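You operate a simulated robot arm through the tools that you are given. There is no shell and no other tool. Be economical: measure what you need, move in short steps, check, and stop when the job is done.

You are at the controls of a simulated robot arm. One attempt, no reset.

TASK
Take the green battery from the folding table top and leave it on the red case. Then fetch the white rolled socks and set it on the green dish.
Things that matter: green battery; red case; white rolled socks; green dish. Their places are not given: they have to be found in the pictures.

Only the result counts: the job must be done as asked and must still hold three seconds after the hand-in. Knocking over, shifting, dropping, spilling or breaking anything else fails it.

THE ROBOT
A 7-joint arm with a two-finger parallel gripper, fixed in place. Base frame: the origin is at the foot of the arm, x ahead of it, y to its left, z up; the work surface is at about z = 0. Readings come in m, degrees, newtons and seconds.
With the tool pointing down near the work surface it reaches from about 0.22 to 0.58 m from the base axis. Its first joint turns from -66.0 to 66.0 degrees. Payload 2.5 kg.
The tool frame sits at the grasp point between the pads (the TCP): z along the fingers, y along the line on which they close. The tips reach 0.023 m beyond it. Largest opening 0.094 m; finger width 0.038, thickness 0.01; the body of the gripper, 0.054 by 0.096 m, starts 0.039 m behind the TCP.
Orientation is that of the tool frame in the base frame, as a unit quaternion [x, y, z, w]. With the fingers straight down and closing along the base's y, the tool's x points along the base's -x, its y along +y and its z along -z.

THE INTERFACE
- The arm moves only by the tool jog_arm. Its argument "motion" is a list of rows, each a list of 3 entries, a list of its own where there are three numbers: the shift along the tool's x, y, z in m, then the turn, a rotation vector about the tool's x, y, z in degrees, then the opening, from 0 (shut) to 1 (fully open). In form: [[[x, y, z], [ax, ay, az], claw], ...]. A call has 1 to 8 rows; each row shifts and turns the commanded pose from where the row before left it, along the tool's axes as they then stand. A row lasts 0.2 s, in which the tool goes at most 0.05 m and 8.6 degrees; a call with a longer step from one row to the next is refused whole, and so is a gripper value outside its range. A pose out of reach is approached as far as the arm can. The call stops where the force on the tool passes 40 N (or 10 N more than at its start, if that is more) or the arm is blocked; 0.2 s more then pass. The fingers move at their own pace (about 0.108 m/s each) and stop on an object; they squeeze with about 44 N. The grip force told is the motor's: it shows also when the fingers shut on nothing. Time passes only in rows, and 0.2 s behind the last, so rows that do not move let the fingers close. It gives the time, the measured TCP pose, the force on the tool (base axes), the opening and the grip force at its end, in the units of the frame above (readings bear some noise).
- Cameras (640 x 400 px; columns grow to the right, rows downward): "scene" is fixed at [0.1065, -0.3858, 0.5387]; the picture's right is [0.91, -0.41, 0.00], its down [-0.25, -0.54, -0.80] and it looks along [0.33, 0.73, -0.60] (base axes); focal length 228 px, centre (320, 200). "wrist" rides on the gripper at [-0.039, 0, -0.044] in the tool frame; the picture's right is [0.00, -1.00, 0.00], its down [0.97, 0.00, -0.24] and it looks along [0.24, 0.00, 0.97] (tool axes); focal length 218 px, centre (320, 200).
- camera(camera): a new picture of that camera. The clock stands still meanwhile.
- probe_pixels(camera, pixels): there is no depth. For up to 12 entries [column, row, z] of the newest picture of that camera ("zoom" is the newest enlarged one), the place [x, y] in the base frame at which the ray of that pixel passes the height z, good to about 0.003 m, but the place of the scene camera against the robot may be out by one fixed shift of up to 0.025 m in any direction. The clock stands still meanwhile.
- enlarge(camera, box): a new picture of the part [left, top, right, bottom] of that camera's present view, enlarged. The clock stands still meanwhile.
- finish_job(): hands the job in; it is judged then, once.

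Work in short steps. Measure before you move; look again where a grasp or a placing could have gone wrong, and mend it. You have 80 turns and 38 pictures in all, those below and enlarged ones among them. Open the gripper and draw the arm clear of the work before you hand the job in, unless the task says otherwise; then end with one line.

The tools are called after "Emit:" as name(argument=value, ...) on one line, values as JSON. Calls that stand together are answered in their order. jog_arm: Moves the arm, as the interface text tells. Its arguments: {"type":"object","properties":{"motion":{"type":"array"}},"required":["motion"]} The other tools are called the same way: camera (camera) takes a picture; probe_pixels (camera, pixels) gives the place at which the rays of pixels pass given heights; enlarge (camera, box) takes an enlarged picture of a part of a camera's view; finish_job () hands the job in.

At the start:

```text
t: 0.0
tcp_pos: [0.3302, 0.0463, 0.3896]
ee_rot: [-0.001, 1.0, 0.0, 0.0]
contact_force: [-1.4, 0.0, -0.2]
grip_width: 0.0939
gripper_force: 0.1
```

scene: 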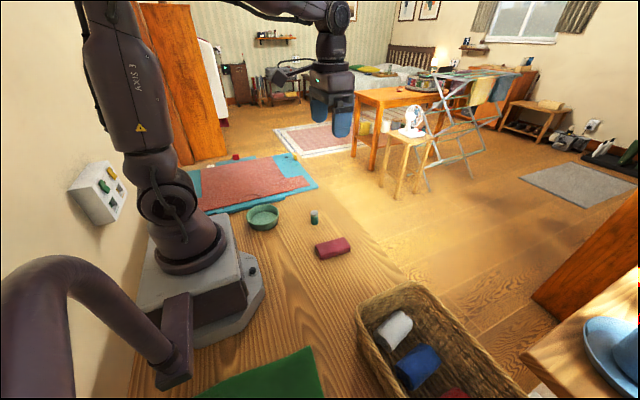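
wrist: 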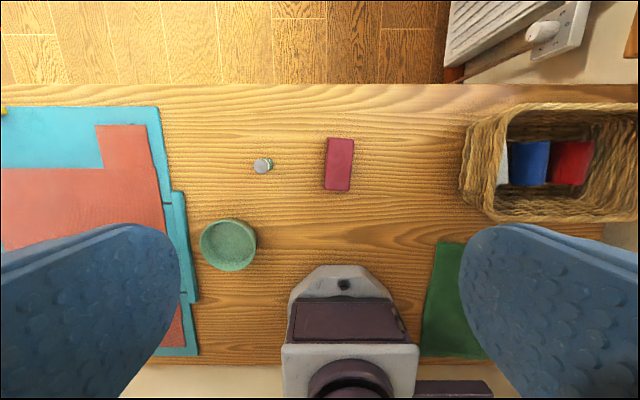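

The wrist picture shows the battery near (263,165), the case near (339,164), the dish near (229,245) and the basket with socks near (505,163). I enlarge both and probe the places.

Emit:
enlarge(camera="wrist", box=[180, 90, 400, 290])

Emit:
enlarge(camera="scene", box=[220, 180, 540, 400])

Emit:
probe_pixels(camera="wrist", pixels=[[263, 165, 0.04], [263, 165, 0.0], [339, 138, 0.02], [338, 190, 0.02], [326, 164, 0.02], [353, 164, 0.02], [229, 245, 0.03], [201, 245, 0.03], [257, 245, 0.03], [505, 163, 0.05], [467, 180, 0.1], [530, 163, 0.05]])

Emit:
probe_pixels(camera="scene", pixels=[[314, 222, 0.0], [314, 211, 0.04], [333, 248, 0.03], [262, 214, 0.03], [395, 328, 0.05], [358, 312, 0.1], [405, 285, 0.1], [395, 328, 0.08]])

```text
2.00 times, centred on (290, 190) of wrist
```

zoom: 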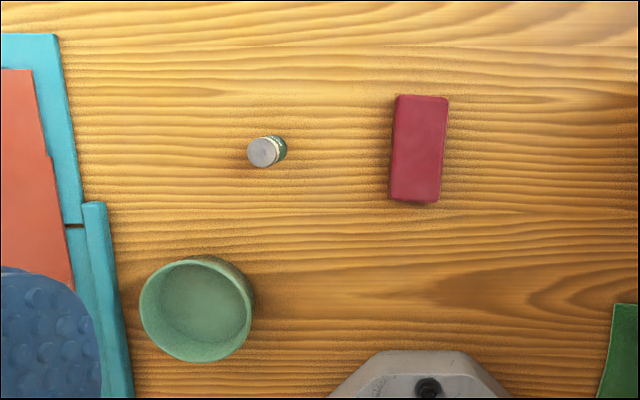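

```text
1.82 times, centred on (380, 290) of scene
```

zoom: 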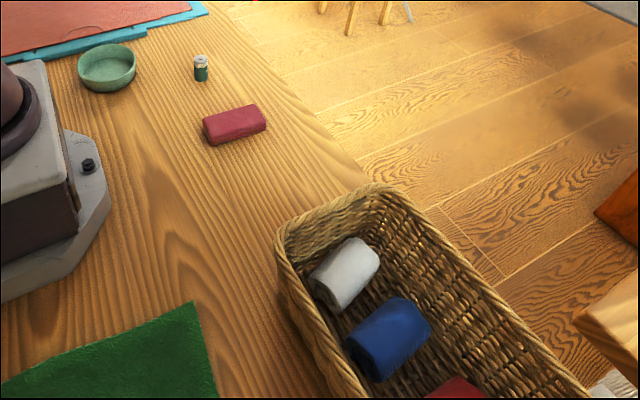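

```text
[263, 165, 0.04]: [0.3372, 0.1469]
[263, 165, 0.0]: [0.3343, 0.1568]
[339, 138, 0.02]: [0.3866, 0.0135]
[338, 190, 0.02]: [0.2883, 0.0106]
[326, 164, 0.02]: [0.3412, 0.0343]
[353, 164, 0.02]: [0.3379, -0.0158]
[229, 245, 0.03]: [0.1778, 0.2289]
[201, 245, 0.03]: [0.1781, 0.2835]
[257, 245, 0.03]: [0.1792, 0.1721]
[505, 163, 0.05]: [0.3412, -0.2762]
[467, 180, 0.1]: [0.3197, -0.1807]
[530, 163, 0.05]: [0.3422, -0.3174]
```

```text
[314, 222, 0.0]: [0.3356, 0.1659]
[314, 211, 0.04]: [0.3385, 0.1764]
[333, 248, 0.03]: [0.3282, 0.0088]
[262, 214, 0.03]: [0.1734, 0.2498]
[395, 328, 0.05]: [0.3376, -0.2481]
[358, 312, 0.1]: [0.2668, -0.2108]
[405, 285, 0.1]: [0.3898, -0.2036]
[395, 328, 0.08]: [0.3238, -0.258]
```

The battery stands near (0.336, 0.150), the case is at about (0.338, 0.010), the dish at (0.178, 0.229). I move above the battery and down to z≈0.17.

Emit:
jog_arm(motion=[[[-0.001, 0.0173, 0.0367], [0, 0, 0], 1], [[-0.001, 0.0173, 0.0367], [0, 0, 0], 1], [[-0.001, 0.0173, 0.0367], [0, 0, 0], 1], [[-0.001, 0.0173, 0.0367], [0, 0, 0], 1], [[-0.001, 0.0173, 0.0367], [0, 0, 0], 1], [[-0.001, 0.0173, 0.0367], [0, 0, 0], 1], [[0, 0, 0], [0, 0, 0], 1]])

Emit:
camera(camera="wrist")

```text
t: 1.6
tcp_pos: [0.3362, 0.1488, 0.168]
ee_rot: [0.001, 1.0, 0.0, 0.0]
contact_force: [-0.1, -0.3, 0.1]
grip_width: 0.0941
gripper_force: 0.1
```

```text
33 pictures are left
```

wrist: 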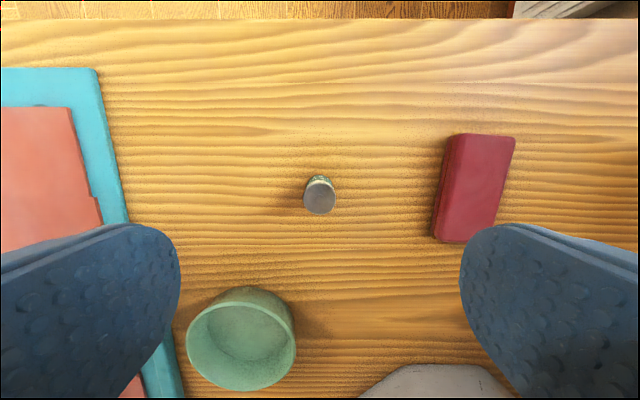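

The battery top is centred at (320,202), its far foot edge near row 176. I probe it and the case edges at several heights.

Emit:
probe_pixels(camera="wrist", pixels=[[320, 200, 0.03], [320, 200, 0.045], [303, 200, 0.045], [336, 200, 0.045], [319, 176, 0.0], [319, 188, 0.0], [455, 134, 0.0], [432, 237, 0.0], [460, 134, 0.025], [516, 138, 0.025], [496, 242, 0.025], [438, 237, 0.025]])

Emit:
enlarge(camera="wrist", box=[270, 140, 370, 240])

Emit:
enlarge(camera="scene", box=[260, 190, 380, 270])

```text
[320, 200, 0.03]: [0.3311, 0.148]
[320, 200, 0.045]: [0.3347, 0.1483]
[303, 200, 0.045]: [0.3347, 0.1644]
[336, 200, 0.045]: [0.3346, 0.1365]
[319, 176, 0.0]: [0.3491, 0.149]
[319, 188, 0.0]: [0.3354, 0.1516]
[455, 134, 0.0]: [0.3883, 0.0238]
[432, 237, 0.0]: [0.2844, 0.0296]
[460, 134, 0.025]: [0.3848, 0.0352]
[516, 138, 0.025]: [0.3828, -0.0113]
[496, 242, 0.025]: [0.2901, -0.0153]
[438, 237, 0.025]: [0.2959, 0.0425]
```

```text
4.00 times, centred on (320, 190) of wrist
```

zoom: 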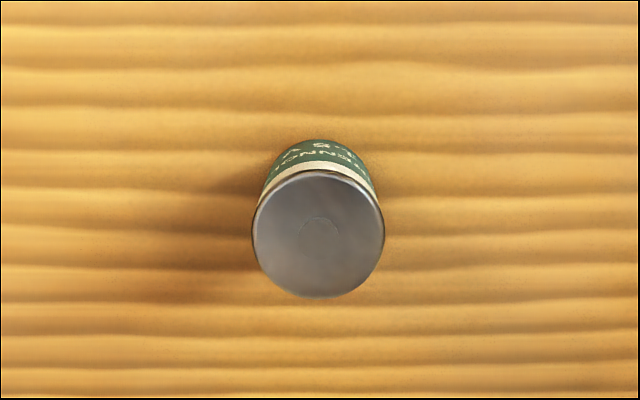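

```text
5.00 times, centred on (320, 230) of scene
```

zoom: 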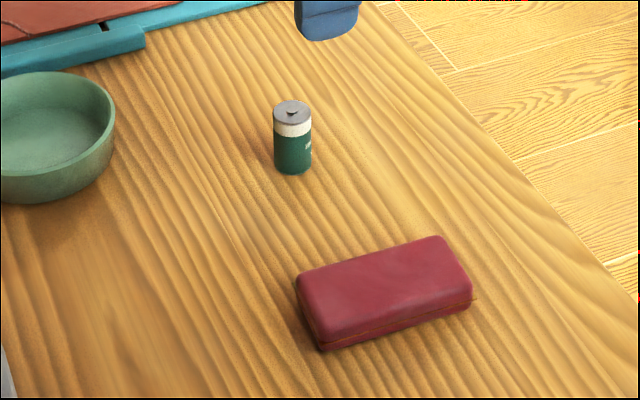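

The battery is about 26 mm wide and 45 mm tall, at (0.335, 0.149), with the open fingers clear either side. I descend to z≈0.032 and close.

Emit:
jog_arm(motion=[[[0.001, 0.001, 0.035], [0, 0, 0], 1], [[0, 0, 0.035], [0, 0, 0], 1], [[0, 0, 0.035], [0, 0, 0], 1], [[0, 0, 0.031], [0, 0, 0], 1], [[0, 0, 0], [0, 0, 0], 1], [[0, 0, 0], [0, 0, 0], 0.2], [[0, 0, 0], [0, 0, 0], 0.1], [[0, 0, 0], [0, 0, 0], 0.1]])

```text
t: 3.4
tcp_pos: [0.3366, 0.1514, 0.034]
ee_rot: [0.0, 1.0, 0.0, 0.0]
contact_force: [0.1, 0.2, 0.9]
grip_width: 0.0248
gripper_force: 44.6
```

Grip holds at 0.0248 m. I lift straight up 0.09 and then carry the battery over the case at y≈0.010.

Emit:
jog_arm(motion=[[[0, 0, -0.03], [0, 0, 0], 0.1], [[0, 0, -0.03], [0, 0, 0], 0.1], [[0, 0, -0.03], [0, 0, 0], 0.1], [[0, -0.035, 0], [0, 0, 0], 0.1], [[0, -0.035, 0], [0, 0, 0], 0.1], [[0, -0.035, 0], [0, 0, 0], 0.1], [[0, -0.036, 0], [0, 0, 0], 0.1], [[0, 0, 0], [0, 0, 0], 0.1]])

Emit:
camera(camera="wrist")

Emit:
enlarge(camera="scene", box=[260, 170, 400, 270])

```text
t: 5.2
tcp_pos: [0.3353, 0.0095, 0.125]
ee_rot: [-0.001, 1.0, 0.0, 0.0]
contact_force: [-0.6, 0.1, -1.3]
grip_width: 0.0248
gripper_force: 43.6
```

```text
30 pictures are left
```

wrist: 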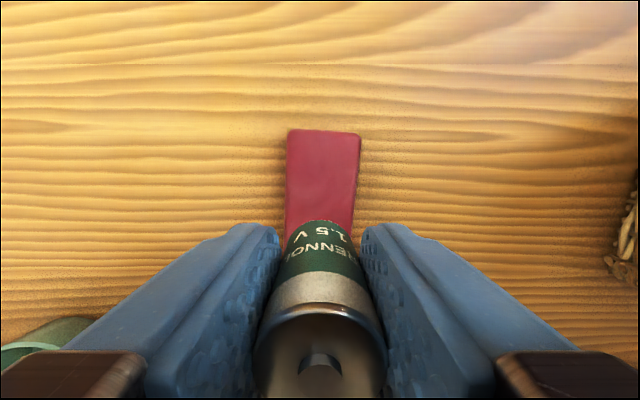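

```text
4.00 times, centred on (330, 220) of scene
```

zoom: 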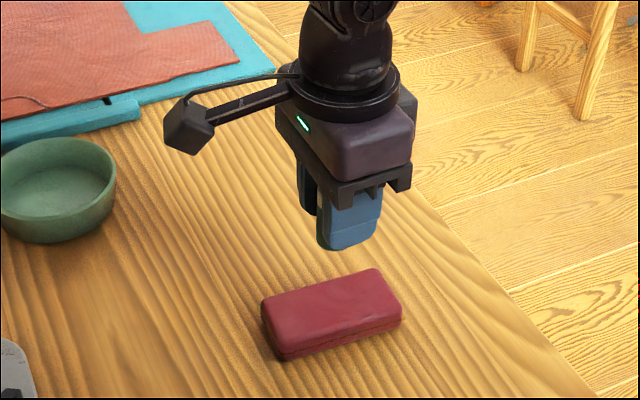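

The case top now spans columns 287–360 at row 140 and about 285–354 at row 215. I probe these for the centre line.

Emit:
probe_pixels(camera="wrist", pixels=[[288, 140, 0.028], [360, 140, 0.028], [287, 215, 0.028], [354, 215, 0.028], [325, 130, 0.028]])

```text
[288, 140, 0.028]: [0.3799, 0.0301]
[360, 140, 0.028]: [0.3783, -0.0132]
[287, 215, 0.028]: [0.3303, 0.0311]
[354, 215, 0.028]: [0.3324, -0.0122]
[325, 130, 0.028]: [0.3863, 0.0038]
```

The case centre line is y≈0.009, under the TCP. I lower to z≈0.068, then feel for contact.

Emit:
jog_arm(motion=[[[0, 0, 0.03], [0, 0, 0], 0.1], [[0, 0, 0.025], [0, 0, 0], 0.1], [[0, 0, 0.002], [0, 0, 0], 0.1], [[0, 0, 0], [0, 0, 0], 0.1]])

Emit:
enlarge(camera="scene", box=[290, 200, 380, 270])

```text
t: 6.2
tcp_pos: [0.336, 0.0096, 0.0676]
ee_rot: [0.0, 1.0, 0.0, 0.001]
contact_force: [0.4, -0.3, -0.3]
grip_width: 0.0248
gripper_force: 43.9
```

```text
5.71 times, centred on (335, 235) of scene
```

zoom: 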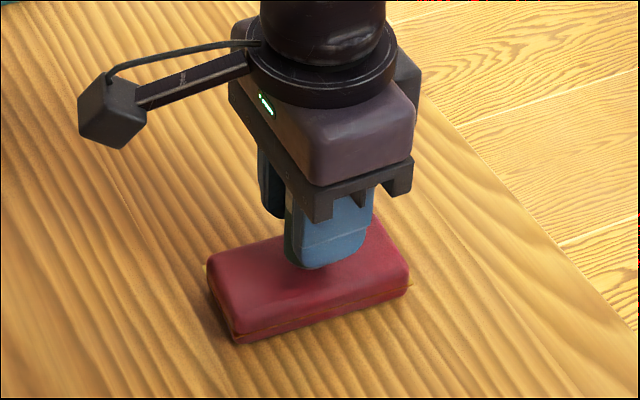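

No contact yet; I creep down 2 mm at a time and read the force.

Emit:
jog_arm(motion=[[[0, 0, 0.002], [0, 0, 0], 0.1], [[0, 0, 0.001], [0, 0, 0], 0.1], [[0, 0, 0], [0, 0, 0], 0.1]])

```text
t: 7.0
tcp_pos: [0.3361, 0.0087, 0.0643]
ee_rot: [0.0, 1.0, 0.001, 0.0]
contact_force: [-0.2, -0.4, -1.2]
grip_width: 0.0248
gripper_force: 43.9
```

Still no clear contact at z=0.064; I go on by 1 mm steps.

Emit:
jog_arm(motion=[[[0, 0, 0.001], [0, 0, 0], 0.1], [[0, 0, 0.001], [0, 0, 0], 0.1], [[0, 0, 0], [0, 0, 0], 0.1]])

```text
t: 7.8
tcp_pos: [0.3356, 0.0097, 0.0609]
ee_rot: [0.0, 1.0, 0.0, 0.001]
contact_force: [0.1, 0.9, -0.4]
grip_width: 0.0247
gripper_force: 43.2
```

No force yet at z≈0.062; another 2 mm.

Emit:
jog_arm(motion=[[[0, 0, 0.001], [0, 0, 0], 0.1], [[0, 0, 0.001], [0, 0, 0], 0.1], [[0, 0, 0], [0, 0, 0], 0.1]])

Emit:
camera(camera="wrist")

```text
t: 8.6
tcp_pos: [0.336, 0.0096, 0.0601]
ee_rot: [-0.002, 1.0, 0.0, 0.001]
contact_force: [-4.9, 1.6, 17.3]
grip_width: 0.0248
gripper_force: 44.1
```

```text
27 pictures are left
```

wrist: 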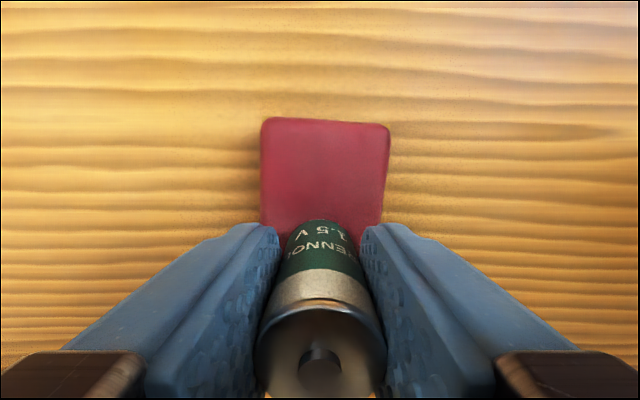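

Contact at 17 N: the battery stands on the case. I ease up 1 mm, open, and rise straight.

Emit:
jog_arm(motion=[[[0, 0, -0.001], [0, 0, 0], 0.1], [[0, 0, 0], [0, 0, 0], 0.4], [[0, 0, 0], [0, 0, 0], 0.7], [[0, 0, 0], [0, 0, 0], 0.7], [[0, 0, -0.03], [0, 0, 0], 0.7], [[0, 0, -0.045], [0, 0, 0], 0.8], [[0, 0, -0.045], [0, 0, 0], 1], [[0, 0, -0.045], [0, 0, 0], 1]])

Emit:
camera(camera="wrist")

Emit:
enlarge(camera="scene", box=[290, 200, 380, 270])

```text
t: 10.4
tcp_pos: [0.3365, 0.01, 0.228]
ee_rot: [-0.001, 1.0, 0.0, -0.001]
contact_force: [0.7, -0.4, -0.9]
grip_width: 0.0939
gripper_force: 0.1
```

```text
26 pictures are left
```

wrist: 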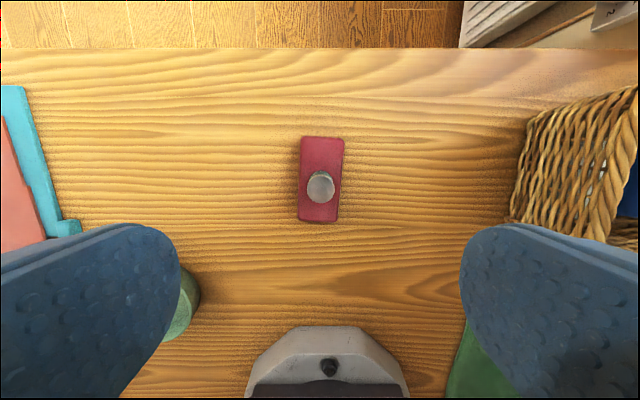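

```text
5.71 times, centred on (335, 235) of scene
```

zoom: 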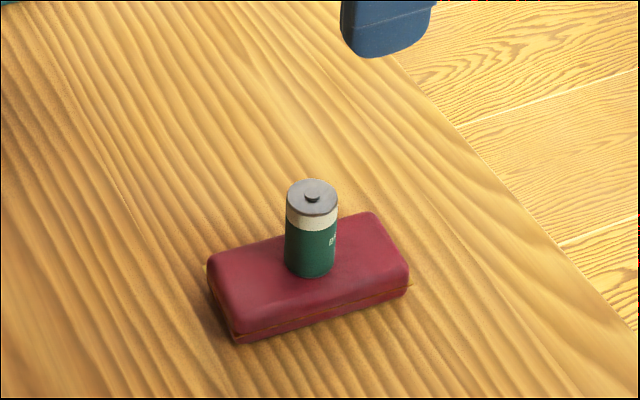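

The battery stands on the case. Now I go above the basket, about (0.34, -0.26), at z≈0.29.

Emit:
jog_arm(motion=[[[0, -0.02, -0.03], [0, 0, 0], 1], [[0, -0.03, -0.03], [0, 0, 0], 1], [[0, -0.045, 0], [0, 0, 0], 1], [[0, -0.045, 0], [0, 0, 0], 1], [[0, -0.045, 0], [0, 0, 0], 1], [[0, -0.045, 0], [0, 0, 0], 1], [[0, -0.04, 0], [0, 0, 0], 1], [[0, 0, 0], [0, 0, 0], 1]])

Emit:
camera(camera="wrist")

```text
t: 12.2
tcp_pos: [0.3367, -0.2609, 0.2871]
ee_rot: [-0.001, 1.0, 0.0, 0.0]
contact_force: [0.1, -0.1, 0.9]
grip_width: 0.0939
gripper_force: 0.1
```

```text
24 pictures are left
```

wrist: 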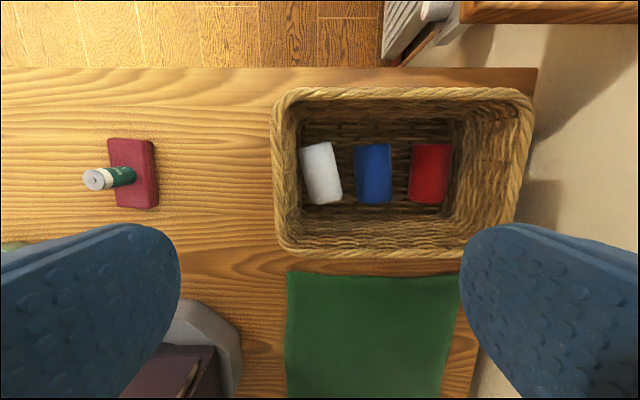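

The white roll lies at about (320,173) with its long axis tilted slightly, against the basket's left wall. I enlarge and probe.

Emit:
enlarge(camera="wrist", box=[260, 80, 450, 260])

Emit:
enlarge(camera="scene", box=[340, 270, 540, 400])

Emit:
probe_pixels(camera="wrist", pixels=[[298, 148, 0.045], [331, 141, 0.045], [343, 200, 0.045], [311, 205, 0.045], [355, 145, 0.045], [357, 203, 0.045], [272, 170, 0.1], [295, 165, 0.1], [320, 97, 0.1], [320, 240, 0.1], [320, 87, 0.1], [320, 254, 0.1]])

```text
2.22 times, centred on (355, 170) of wrist
```

zoom: 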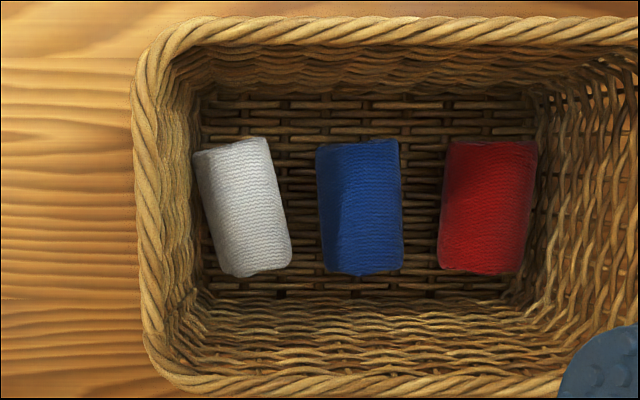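

```text
3.08 times, centred on (440, 335) of scene
```

zoom: 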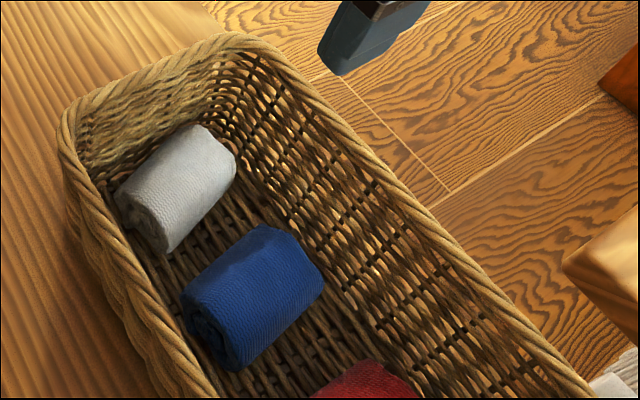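

```text
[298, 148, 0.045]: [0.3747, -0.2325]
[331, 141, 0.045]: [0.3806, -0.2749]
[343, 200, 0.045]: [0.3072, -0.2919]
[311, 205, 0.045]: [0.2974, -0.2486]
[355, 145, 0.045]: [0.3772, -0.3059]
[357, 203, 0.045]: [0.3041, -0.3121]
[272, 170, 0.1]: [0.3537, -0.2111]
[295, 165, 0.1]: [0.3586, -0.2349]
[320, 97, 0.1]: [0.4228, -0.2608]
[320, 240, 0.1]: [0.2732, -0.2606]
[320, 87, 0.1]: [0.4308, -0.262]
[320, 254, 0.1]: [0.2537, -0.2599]
```

The roll is about 42 mm wide by 78 mm long, its axis about 12° off x, and its left side is too close to the wall for a finger. I'll grip it by its ends, so I turn the tool +78° about its z while staying high.

Emit:
jog_arm(motion=[[[0, 0, 0], [0, 0, 8], 1], [[0, 0, 0], [0, 0, 8], 1], [[0, 0, 0], [0, 0, 8], 1], [[0, 0, 0], [0, 0, 8], 1], [[0, 0, 0], [0, 0, 8], 1], [[0, 0, 0], [0, 0, 8], 1], [[0, 0, 0], [0, 0, 8], 1], [[0, 0, 0], [0, 0, 8], 1]])

Emit:
jog_arm(motion=[[[0, 0, 0.03], [0, 0, 7], 1], [[0, 0, 0.03], [0, 0, 7], 1], [[0, 0, 0.03], [0, 0, 0], 1], [[0, 0, 0], [0, 0, 0], 1]])

Emit:
camera(camera="wrist")

```text
t: 14.0
tcp_pos: [0.3367, -0.2593, 0.2857]
ee_rot: [0.531, 0.848, 0.0, -0.001]
contact_force: [-0.6, 0.6, 0.3]
grip_width: 0.094
gripper_force: 0.0
```

```text
t: 15.0
tcp_pos: [0.338, -0.2613, 0.1968]
ee_rot: [0.629, 0.778, 0.0, 0.0]
contact_force: [0.3, 0.5, -1.2]
grip_width: 0.0938
gripper_force: 0.0
```

```text
21 pictures are left
```

wrist: 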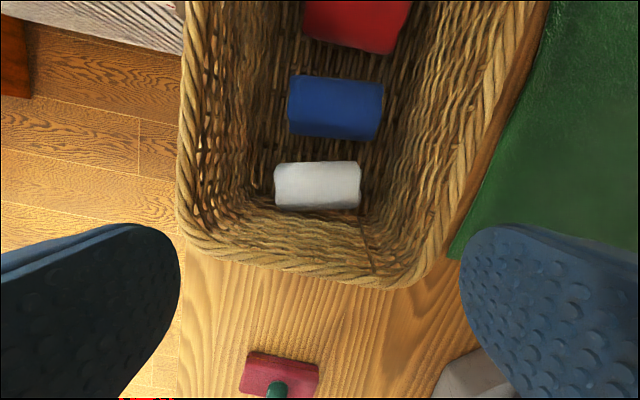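

The roll now lies horizontal in the picture at columns 274–361, rows 161–210. I probe roll and rim at plausible heights.

Emit:
probe_pixels(camera="wrist", pixels=[[274, 187, 0.03], [361, 187, 0.03], [318, 161, 0.03], [318, 210, 0.03], [274, 187, 0.045], [361, 187, 0.045], [318, 161, 0.045], [318, 210, 0.045], [318, 255, 0.1], [318, 278, 0.1], [318, 255, 0.08], [318, 278, 0.08]])

Emit:
enlarge(camera="wrist", box=[180, 120, 460, 300])

```text
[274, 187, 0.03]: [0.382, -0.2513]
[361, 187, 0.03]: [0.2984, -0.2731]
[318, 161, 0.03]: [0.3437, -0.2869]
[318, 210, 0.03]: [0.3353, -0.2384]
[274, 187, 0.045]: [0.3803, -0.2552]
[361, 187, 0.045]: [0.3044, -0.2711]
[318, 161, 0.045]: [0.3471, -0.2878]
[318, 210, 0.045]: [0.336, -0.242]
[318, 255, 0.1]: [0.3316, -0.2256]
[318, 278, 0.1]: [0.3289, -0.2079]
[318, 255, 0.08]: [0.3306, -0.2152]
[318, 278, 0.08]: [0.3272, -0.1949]
```

```text
2.22 times, centred on (320, 210) of wrist
```

zoom: 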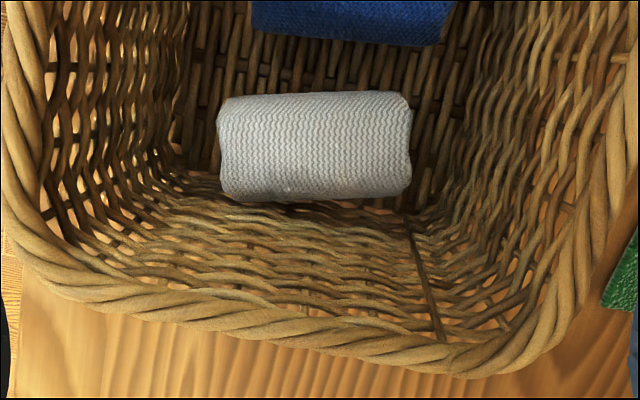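

The rim is at z≈0.105 with its inner edge at y≈-0.227; the roll centre is about (0.342,-0.263), its top near z 0.045. I shift a little away from the walls, to (0.344,-0.268), lower to z≈0.14 and look again.

Emit:
jog_arm(motion=[[[-0.0078, 0.0045, 0], [0, 0, 0], 1], [[0, 0, 0.03], [0, 0, 0], 1], [[0, 0, 0.027], [0, 0, 0], 1], [[0, 0, 0], [0, 0, 0], 1]])

Emit:
camera(camera="wrist")

Emit:
enlarge(camera="scene", box=[340, 250, 500, 370])

```text
t: 16.0
tcp_pos: [0.3433, -0.2666, 0.138]
ee_rot: [0.629, 0.777, 0.0, 0.001]
contact_force: [0.5, 0.5, 0.6]
grip_width: 0.0941
gripper_force: 0.1
```

```text
19 pictures are left
```

wrist: 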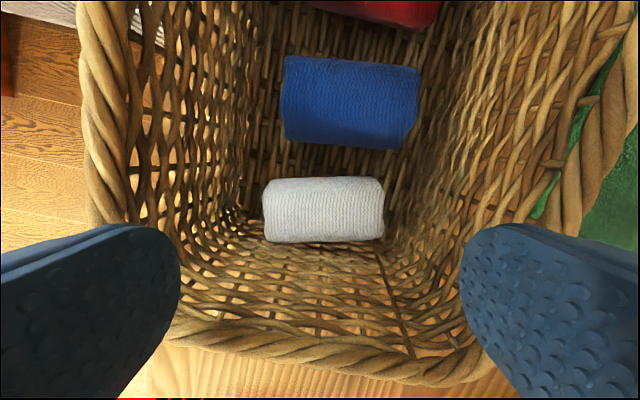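

```text
3.33 times, centred on (420, 310) of scene
```

zoom: 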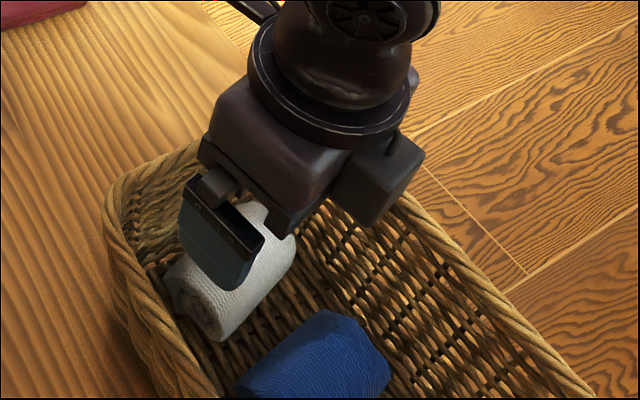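

The roll now spans columns 263–384, rows 178–242. I probe its ends and the near-wall corner near (388,250).

Emit:
probe_pixels(camera="wrist", pixels=[[263, 212, 0.03], [384, 208, 0.03], [263, 212, 0.045], [384, 208, 0.045], [322, 178, 0.045], [322, 242, 0.03], [378, 250, 0.005], [395, 235, 0.02], [410, 225, 0.03], [410, 340, 0.1], [240, 205, 0.005], [322, 345, 0.1]])

Emit:
enlarge(camera="wrist", box=[220, 150, 460, 300])

```text
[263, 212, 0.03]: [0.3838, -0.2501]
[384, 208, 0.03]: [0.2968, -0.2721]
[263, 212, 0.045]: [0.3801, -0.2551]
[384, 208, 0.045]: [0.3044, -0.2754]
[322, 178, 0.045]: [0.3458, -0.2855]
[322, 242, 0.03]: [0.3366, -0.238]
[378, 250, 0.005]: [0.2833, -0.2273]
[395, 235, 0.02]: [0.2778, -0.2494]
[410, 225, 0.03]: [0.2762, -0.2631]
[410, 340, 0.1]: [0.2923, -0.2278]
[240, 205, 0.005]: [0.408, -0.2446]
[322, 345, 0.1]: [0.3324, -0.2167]
```

```text
2.67 times, centred on (340, 225) of wrist
```

zoom: 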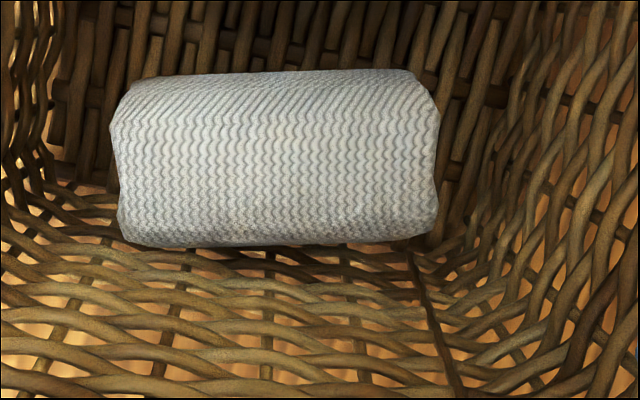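

The roll's ends are at (0.380,-0.255) and (0.304,-0.275), the near wall at x≈0.28, so the open fingers fit. I shift 4 mm further from the left wall and descend to z≈0.048.

Emit:
jog_arm(motion=[[[-0.004, 0, 0.02], [0, 0, 0], 1], [[0, 0, 0.02], [0, 0, 0], 1], [[0, 0, 0.02], [0, 0, 0], 1], [[0, 0, 0.015], [0, 0, 0], 1], [[0, 0, 0.015], [0, 0, 0], 1], [[0, 0, 0], [0, 0, 0], 1]])

Emit:
camera(camera="wrist")

Emit:
enlarge(camera="scene", box=[340, 250, 500, 370])

```text
t: 17.4
tcp_pos: [0.3428, -0.2708, 0.0487]
ee_rot: [0.629, 0.777, 0.0, 0.0]
contact_force: [-0.6, -1.2, -0.8]
grip_width: 0.0938
gripper_force: 0.1
```

```text
16 pictures are left
```

wrist: 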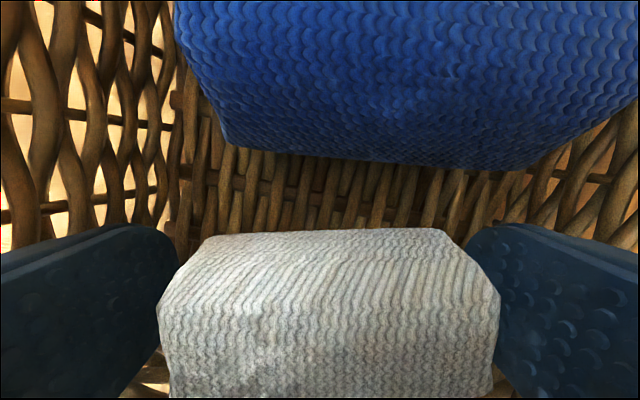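

```text
3.33 times, centred on (420, 310) of scene
```

zoom: 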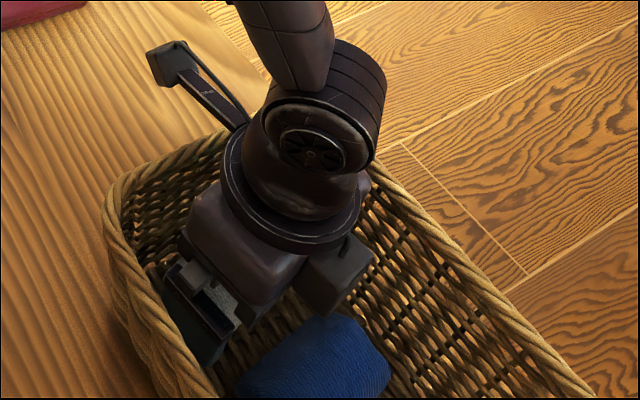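

Both fingers straddle the roll's ends with no contact. I go 4 mm lower and close.

Emit:
jog_arm(motion=[[[0, 0, 0.004], [0, 0, 0], 1], [[0, 0, 0], [0, 0, 0], 0.8], [[0, 0, 0], [0, 0, 0], 0.65], [[0, 0, 0], [0, 0, 0], 0.6], [[0, 0, 0], [0, 0, 0], 0.6]])

```text
t: 18.6
tcp_pos: [0.3437, -0.2711, 0.0451]
ee_rot: [0.628, 0.778, 0.0, 0.0]
contact_force: [-0.2, -0.4, 2.0]
grip_width: 0.0743
gripper_force: 43.6
```

Gripped at 0.074 m with 44 N. I lift slowly straight up to z≈0.13 first, then on to 0.22.

Emit:
jog_arm(motion=[[[0, 0, -0.01], [0, 0, 0], 0.5], [[0, 0, -0.02], [0, 0, 0], 0.5], [[0, 0, -0.025], [0, 0, 0], 0.5], [[0, 0, -0.03], [0, 0, 0], 0.5], [[0, 0, -0.03], [0, 0, 0], 0.5], [[0, 0, -0.03], [0, 0, 0], 0.5], [[0, 0, -0.03], [0, 0, 0], 0.5], [[0, 0, 0], [0, 0, 0], 0.5]])

Emit:
camera(camera="scene")

Emit:
camera(camera="wrist")

```text
t: 20.4
tcp_pos: [0.3445, -0.271, 0.2201]
ee_rot: [0.628, 0.778, -0.001, 0.0]
contact_force: [0.1, -0.4, -0.4]
grip_width: 0.074
gripper_force: 44.3
```

```text
14 pictures are left
```

scene: 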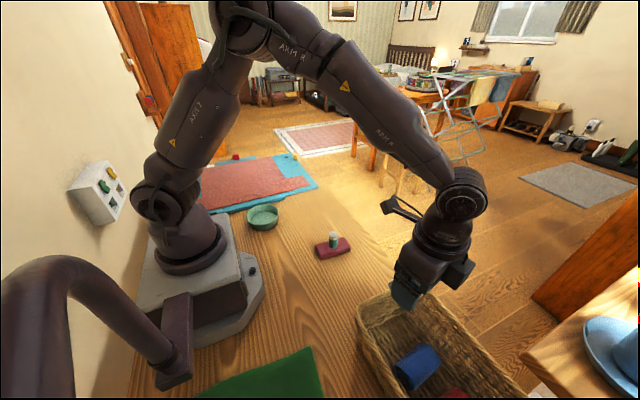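

```text
13 pictures are left
```

wrist: 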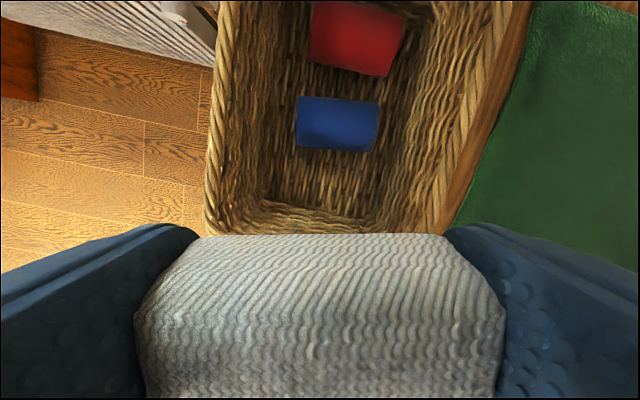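

The roll is held well clear of the basket. I turn the tool back by 78° in place, then carry on.

Emit:
jog_arm(motion=[[[0, 0, 0], [0, 0, -8], 0.5], [[0, 0, 0], [0, 0, -8], 0.5], [[0, 0, 0], [0, 0, -8], 0.5], [[0, 0, 0], [0, 0, -8], 0.5], [[0, 0, 0], [0, 0, -8], 0.5], [[0, 0, 0], [0, 0, -8], 0.5], [[0, 0, 0], [0, 0, -8], 0.5], [[0, 0, 0], [0, 0, -8], 0.5]])

Emit:
jog_arm(motion=[[[0, 0, 0], [0, 0, -7], 0.5], [[0, 0, 0], [0, 0, -6.85], 0.5], [[0, 0.04, 0], [0, 0, 0], 0.5], [[0, 0.04, 0], [0, 0, 0], 0.5], [[0, 0.04, 0], [0, 0, 0], 0.5], [[0, 0.04, 0], [0, 0, 0], 0.5], [[0, 0.04, 0], [0, 0, 0], 0.5], [[0, 0.04, 0], [0, 0, 0], 0.5]])

Emit:
jog_arm(motion=[[[0, 0.04, 0], [0, 0, 0], 0.5], [[0.01, 0.04, 0], [0, 0, 0], 0.5], [[0.02, 0.035, 0], [0, 0, 0], 0.5], [[0.02, 0.035, 0], [0, 0, 0], 0.5], [[0.02, 0.035, 0], [0, 0, 0], 0.5], [[0.02, 0.035, 0], [0, 0, 0], 0.5], [[0.02, 0.03, 0], [0, 0, 0], 0.5], [[0, 0, 0], [0, 0, 0], 0.5]])

Emit:
camera(camera="wrist")

```text
t: 22.2
tcp_pos: [0.3433, -0.2702, 0.2187]
ee_rot: [0.12, 0.993, 0.0, 0.0]
contact_force: [0.0, 0.9, -0.4]
grip_width: 0.0739
gripper_force: 44.3
```

```text
t: 24.0
tcp_pos: [0.3446, -0.0314, 0.2214]
ee_rot: [0.002, 1.0, 0.0, 0.0]
contact_force: [-0.2, -0.1, 0.9]
grip_width: 0.0739
gripper_force: 44.2
```

```text
t: 25.8
tcp_pos: [0.2341, 0.2175, 0.2185]
ee_rot: [0.001, 1.0, 0.0, 0.0]
contact_force: [0.4, 0.0, -0.1]
grip_width: 0.0738
gripper_force: 43.7
```

```text
12 pictures are left
```

wrist: 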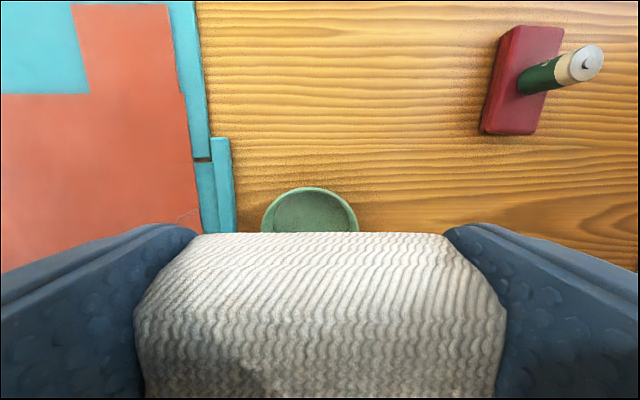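

The battery still stands on the case, and the dish's far rim shows at row 187, columns 261–358. I probe it, and enlarge the scene view to see the dish's height.

Emit:
probe_pixels(camera="wrist", pixels=[[310, 187, 0.03], [310, 187, 0.04], [261, 228, 0.03], [358, 228, 0.03], [261, 228, 0.04], [358, 228, 0.04], [310, 193, 0.04]])

Emit:
enlarge(camera="scene", box=[220, 170, 320, 240])

```text
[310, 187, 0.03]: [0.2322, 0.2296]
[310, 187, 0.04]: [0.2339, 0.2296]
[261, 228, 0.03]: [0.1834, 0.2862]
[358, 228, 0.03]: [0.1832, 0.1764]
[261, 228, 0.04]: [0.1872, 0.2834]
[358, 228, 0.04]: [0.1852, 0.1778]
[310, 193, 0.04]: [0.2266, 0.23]
```

```text
5.71 times, centred on (270, 205) of scene
```

zoom: 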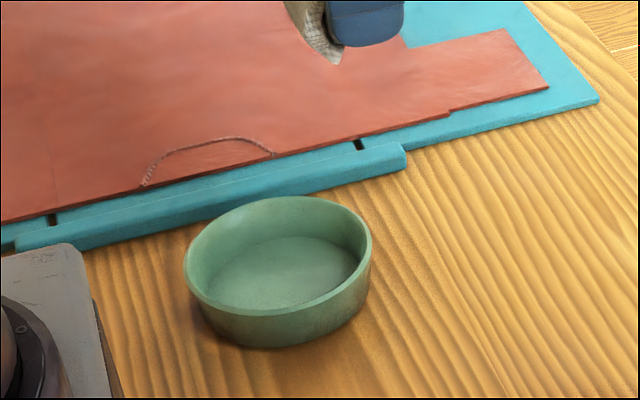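

The dish's centre is about (0.180, 0.230), rim radius 0.054 and height about 0.035–0.04. The roll's middle is about 6 mm behind the TCP, so I bring the TCP to (0.186, 0.230) and lower to z≈0.10.

Emit:
jog_arm(motion=[[[0.024, 0.006, 0], [0, 0, 0], 0.5], [[0.024, 0.0065, 0], [0, 0, 0], 0.5], [[0, 0, 0.03], [0, 0, 0], 0.5], [[0, 0, 0.03], [0, 0, 0], 0.5], [[0, 0, 0.03], [0, 0, 0], 0.5], [[0, 0, 0.03], [0, 0, 0], 0.5], [[0, 0, 0], [0, 0, 0], 0.5]])

Emit:
camera(camera="wrist")

Emit:
enlarge(camera="scene", box=[220, 160, 320, 240])

```text
t: 27.4
tcp_pos: [0.1865, 0.2319, 0.099]
ee_rot: [0.001, 1.0, 0.0, -0.001]
contact_force: [0.2, 0.1, 0.0]
grip_width: 0.0738
gripper_force: 44.0
```

```text
10 pictures are left
```

wrist: 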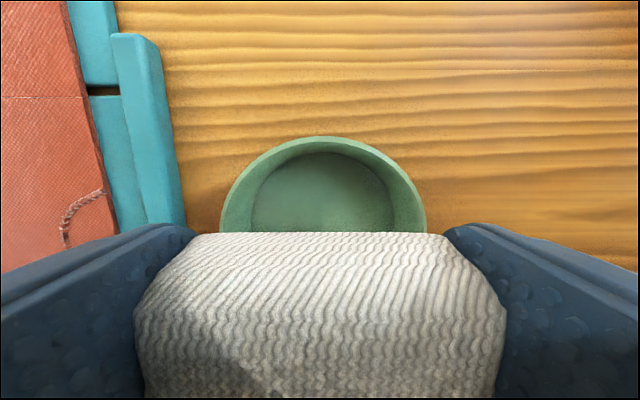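

```text
5.00 times, centred on (270, 200) of scene
```

zoom: 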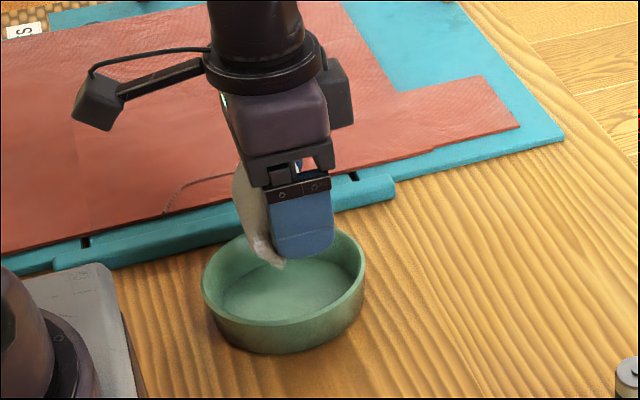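

The dish's rim spans columns 220–427, centred at 323; the far rim's top is at row 137. I probe it for centring.

Emit:
probe_pixels(camera="wrist", pixels=[[321, 137, 0.035], [321, 137, 0.04], [220, 228, 0.035], [427, 228, 0.035], [220, 228, 0.04], [427, 228, 0.04], [321, 153, 0.006]])

```text
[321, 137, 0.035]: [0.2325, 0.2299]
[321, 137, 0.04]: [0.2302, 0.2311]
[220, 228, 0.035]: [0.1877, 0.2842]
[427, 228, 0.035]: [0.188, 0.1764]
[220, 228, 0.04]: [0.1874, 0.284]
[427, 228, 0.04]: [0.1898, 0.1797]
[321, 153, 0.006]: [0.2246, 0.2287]
```

Rim centre is (0.178, 0.230) and the roll's middle is about 5 mm behind the TCP. I trim by 3 mm and lower to z≈0.067, keeping the fingertips just above the rim while the roll's underside dips into the dish.

Emit:
jog_arm(motion=[[[0.003, -0.002, 0.01], [0, 0, 0], 0.5], [[0, 0, 0.012], [0, 0, 0], 0.5], [[0, 0, 0.01], [0, 0, 0], 0.5], [[0, 0, 0], [0, 0, 0], 0.5]])

Emit:
enlarge(camera="scene", box=[220, 170, 310, 240])

Emit:
camera(camera="wrist")

```text
t: 28.4
tcp_pos: [0.1842, 0.2303, 0.0672]
ee_rot: [0.001, 1.0, 0.0, 0.0]
contact_force: [0.1, 0.7, -0.7]
grip_width: 0.0739
gripper_force: 44.1
```

```text
5.71 times, centred on (265, 205) of scene
```

zoom: 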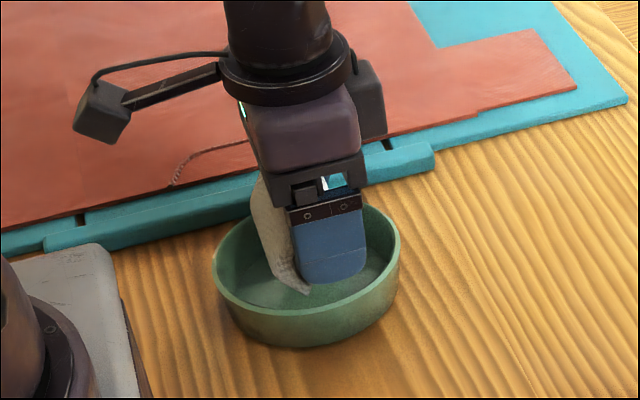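

```text
7 pictures are left
```

wrist: 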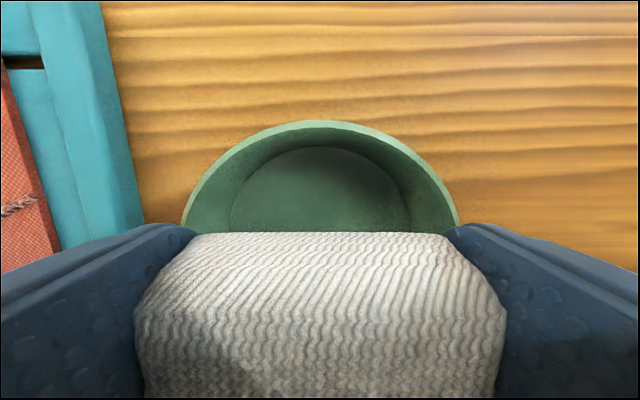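

The tips are just above the rim and the roll is centred. I lower 4 mm more, open to let the roll settle, then rise.

Emit:
jog_arm(motion=[[[0, 0, 0.004], [0, 0, 0], 0.5], [[0, 0, 0], [0, 0, 0], 0.5], [[0, 0, 0], [0, 0, 0], 0.9], [[0, 0, 0], [0, 0, 0], 0.9], [[0, 0, 0], [0, 0, 0], 0.9]])

Emit:
camera(camera="wrist")

```text
t: 29.6
tcp_pos: [0.1838, 0.2308, 0.0623]
ee_rot: [0.001, 1.0, -0.001, -0.001]
contact_force: [0.1, -0.5, 0.2]
grip_width: 0.0846
gripper_force: 0.0
```

```text
6 pictures are left
```

wrist: 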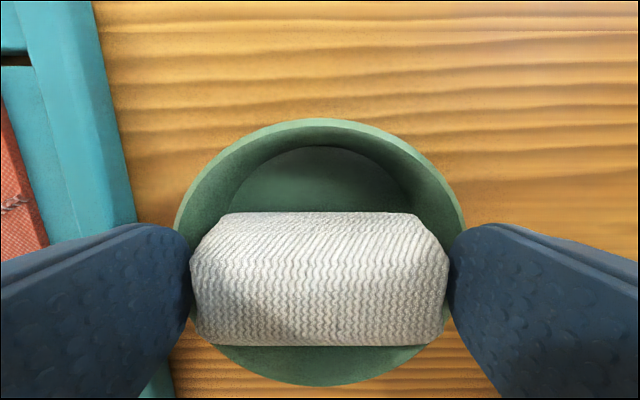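

The roll has settled inside the dish, free of the fingers. I rise slowly and then draw clear.

Emit:
jog_arm(motion=[[[0, 0, -0.01], [0, 0, 0], 0.9], [[0, 0, -0.02], [0, 0, 0], 0.95], [[0, 0, -0.04], [0, 0, 0], 1], [[0, 0, -0.045], [0, 0, 0], 1], [[0, 0, -0.045], [0, 0, 0], 1], [[-0.04, 0, 0], [0, 0, 0], 1], [[-0.04, 0, 0], [0, 0, 0], 1], [[0, 0, 0], [0, 0, 0], 1]])

Emit:
camera(camera="wrist")

Emit:
camera(camera="scene")

```text
t: 31.4
tcp_pos: [0.2628, 0.2294, 0.2235]
ee_rot: [0.001, 1.0, 0.0, 0.0]
contact_force: [-0.3, -0.5, 0.1]
grip_width: 0.0939
gripper_force: 0.1
```

```text
5 pictures are left
```

wrist: 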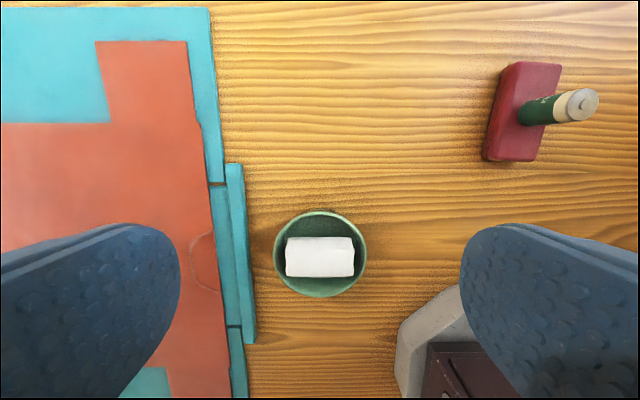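

```text
4 pictures are left
```

scene: 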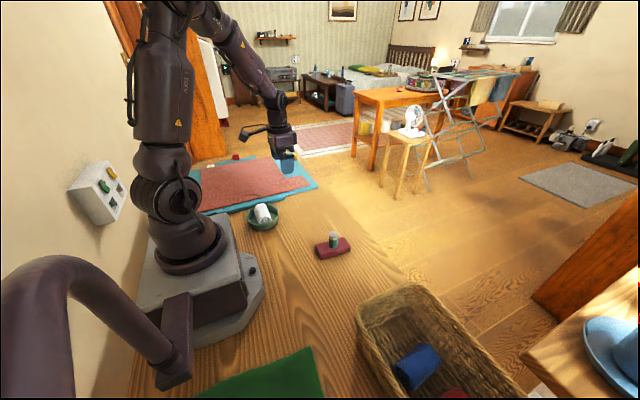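

The battery stands on the red case at (320,247), the white roll sits in the green dish at (263,213), and the basket and the rest look unmoved. The gripper is open and clear, so I hand in.

Emit:
finish_job()

```text
The job is handed in.
```

The job is handed in: the green battery stands on the red case and the white rolled socks lie in the green dish. Nothing else appeared moved in the last pictures.
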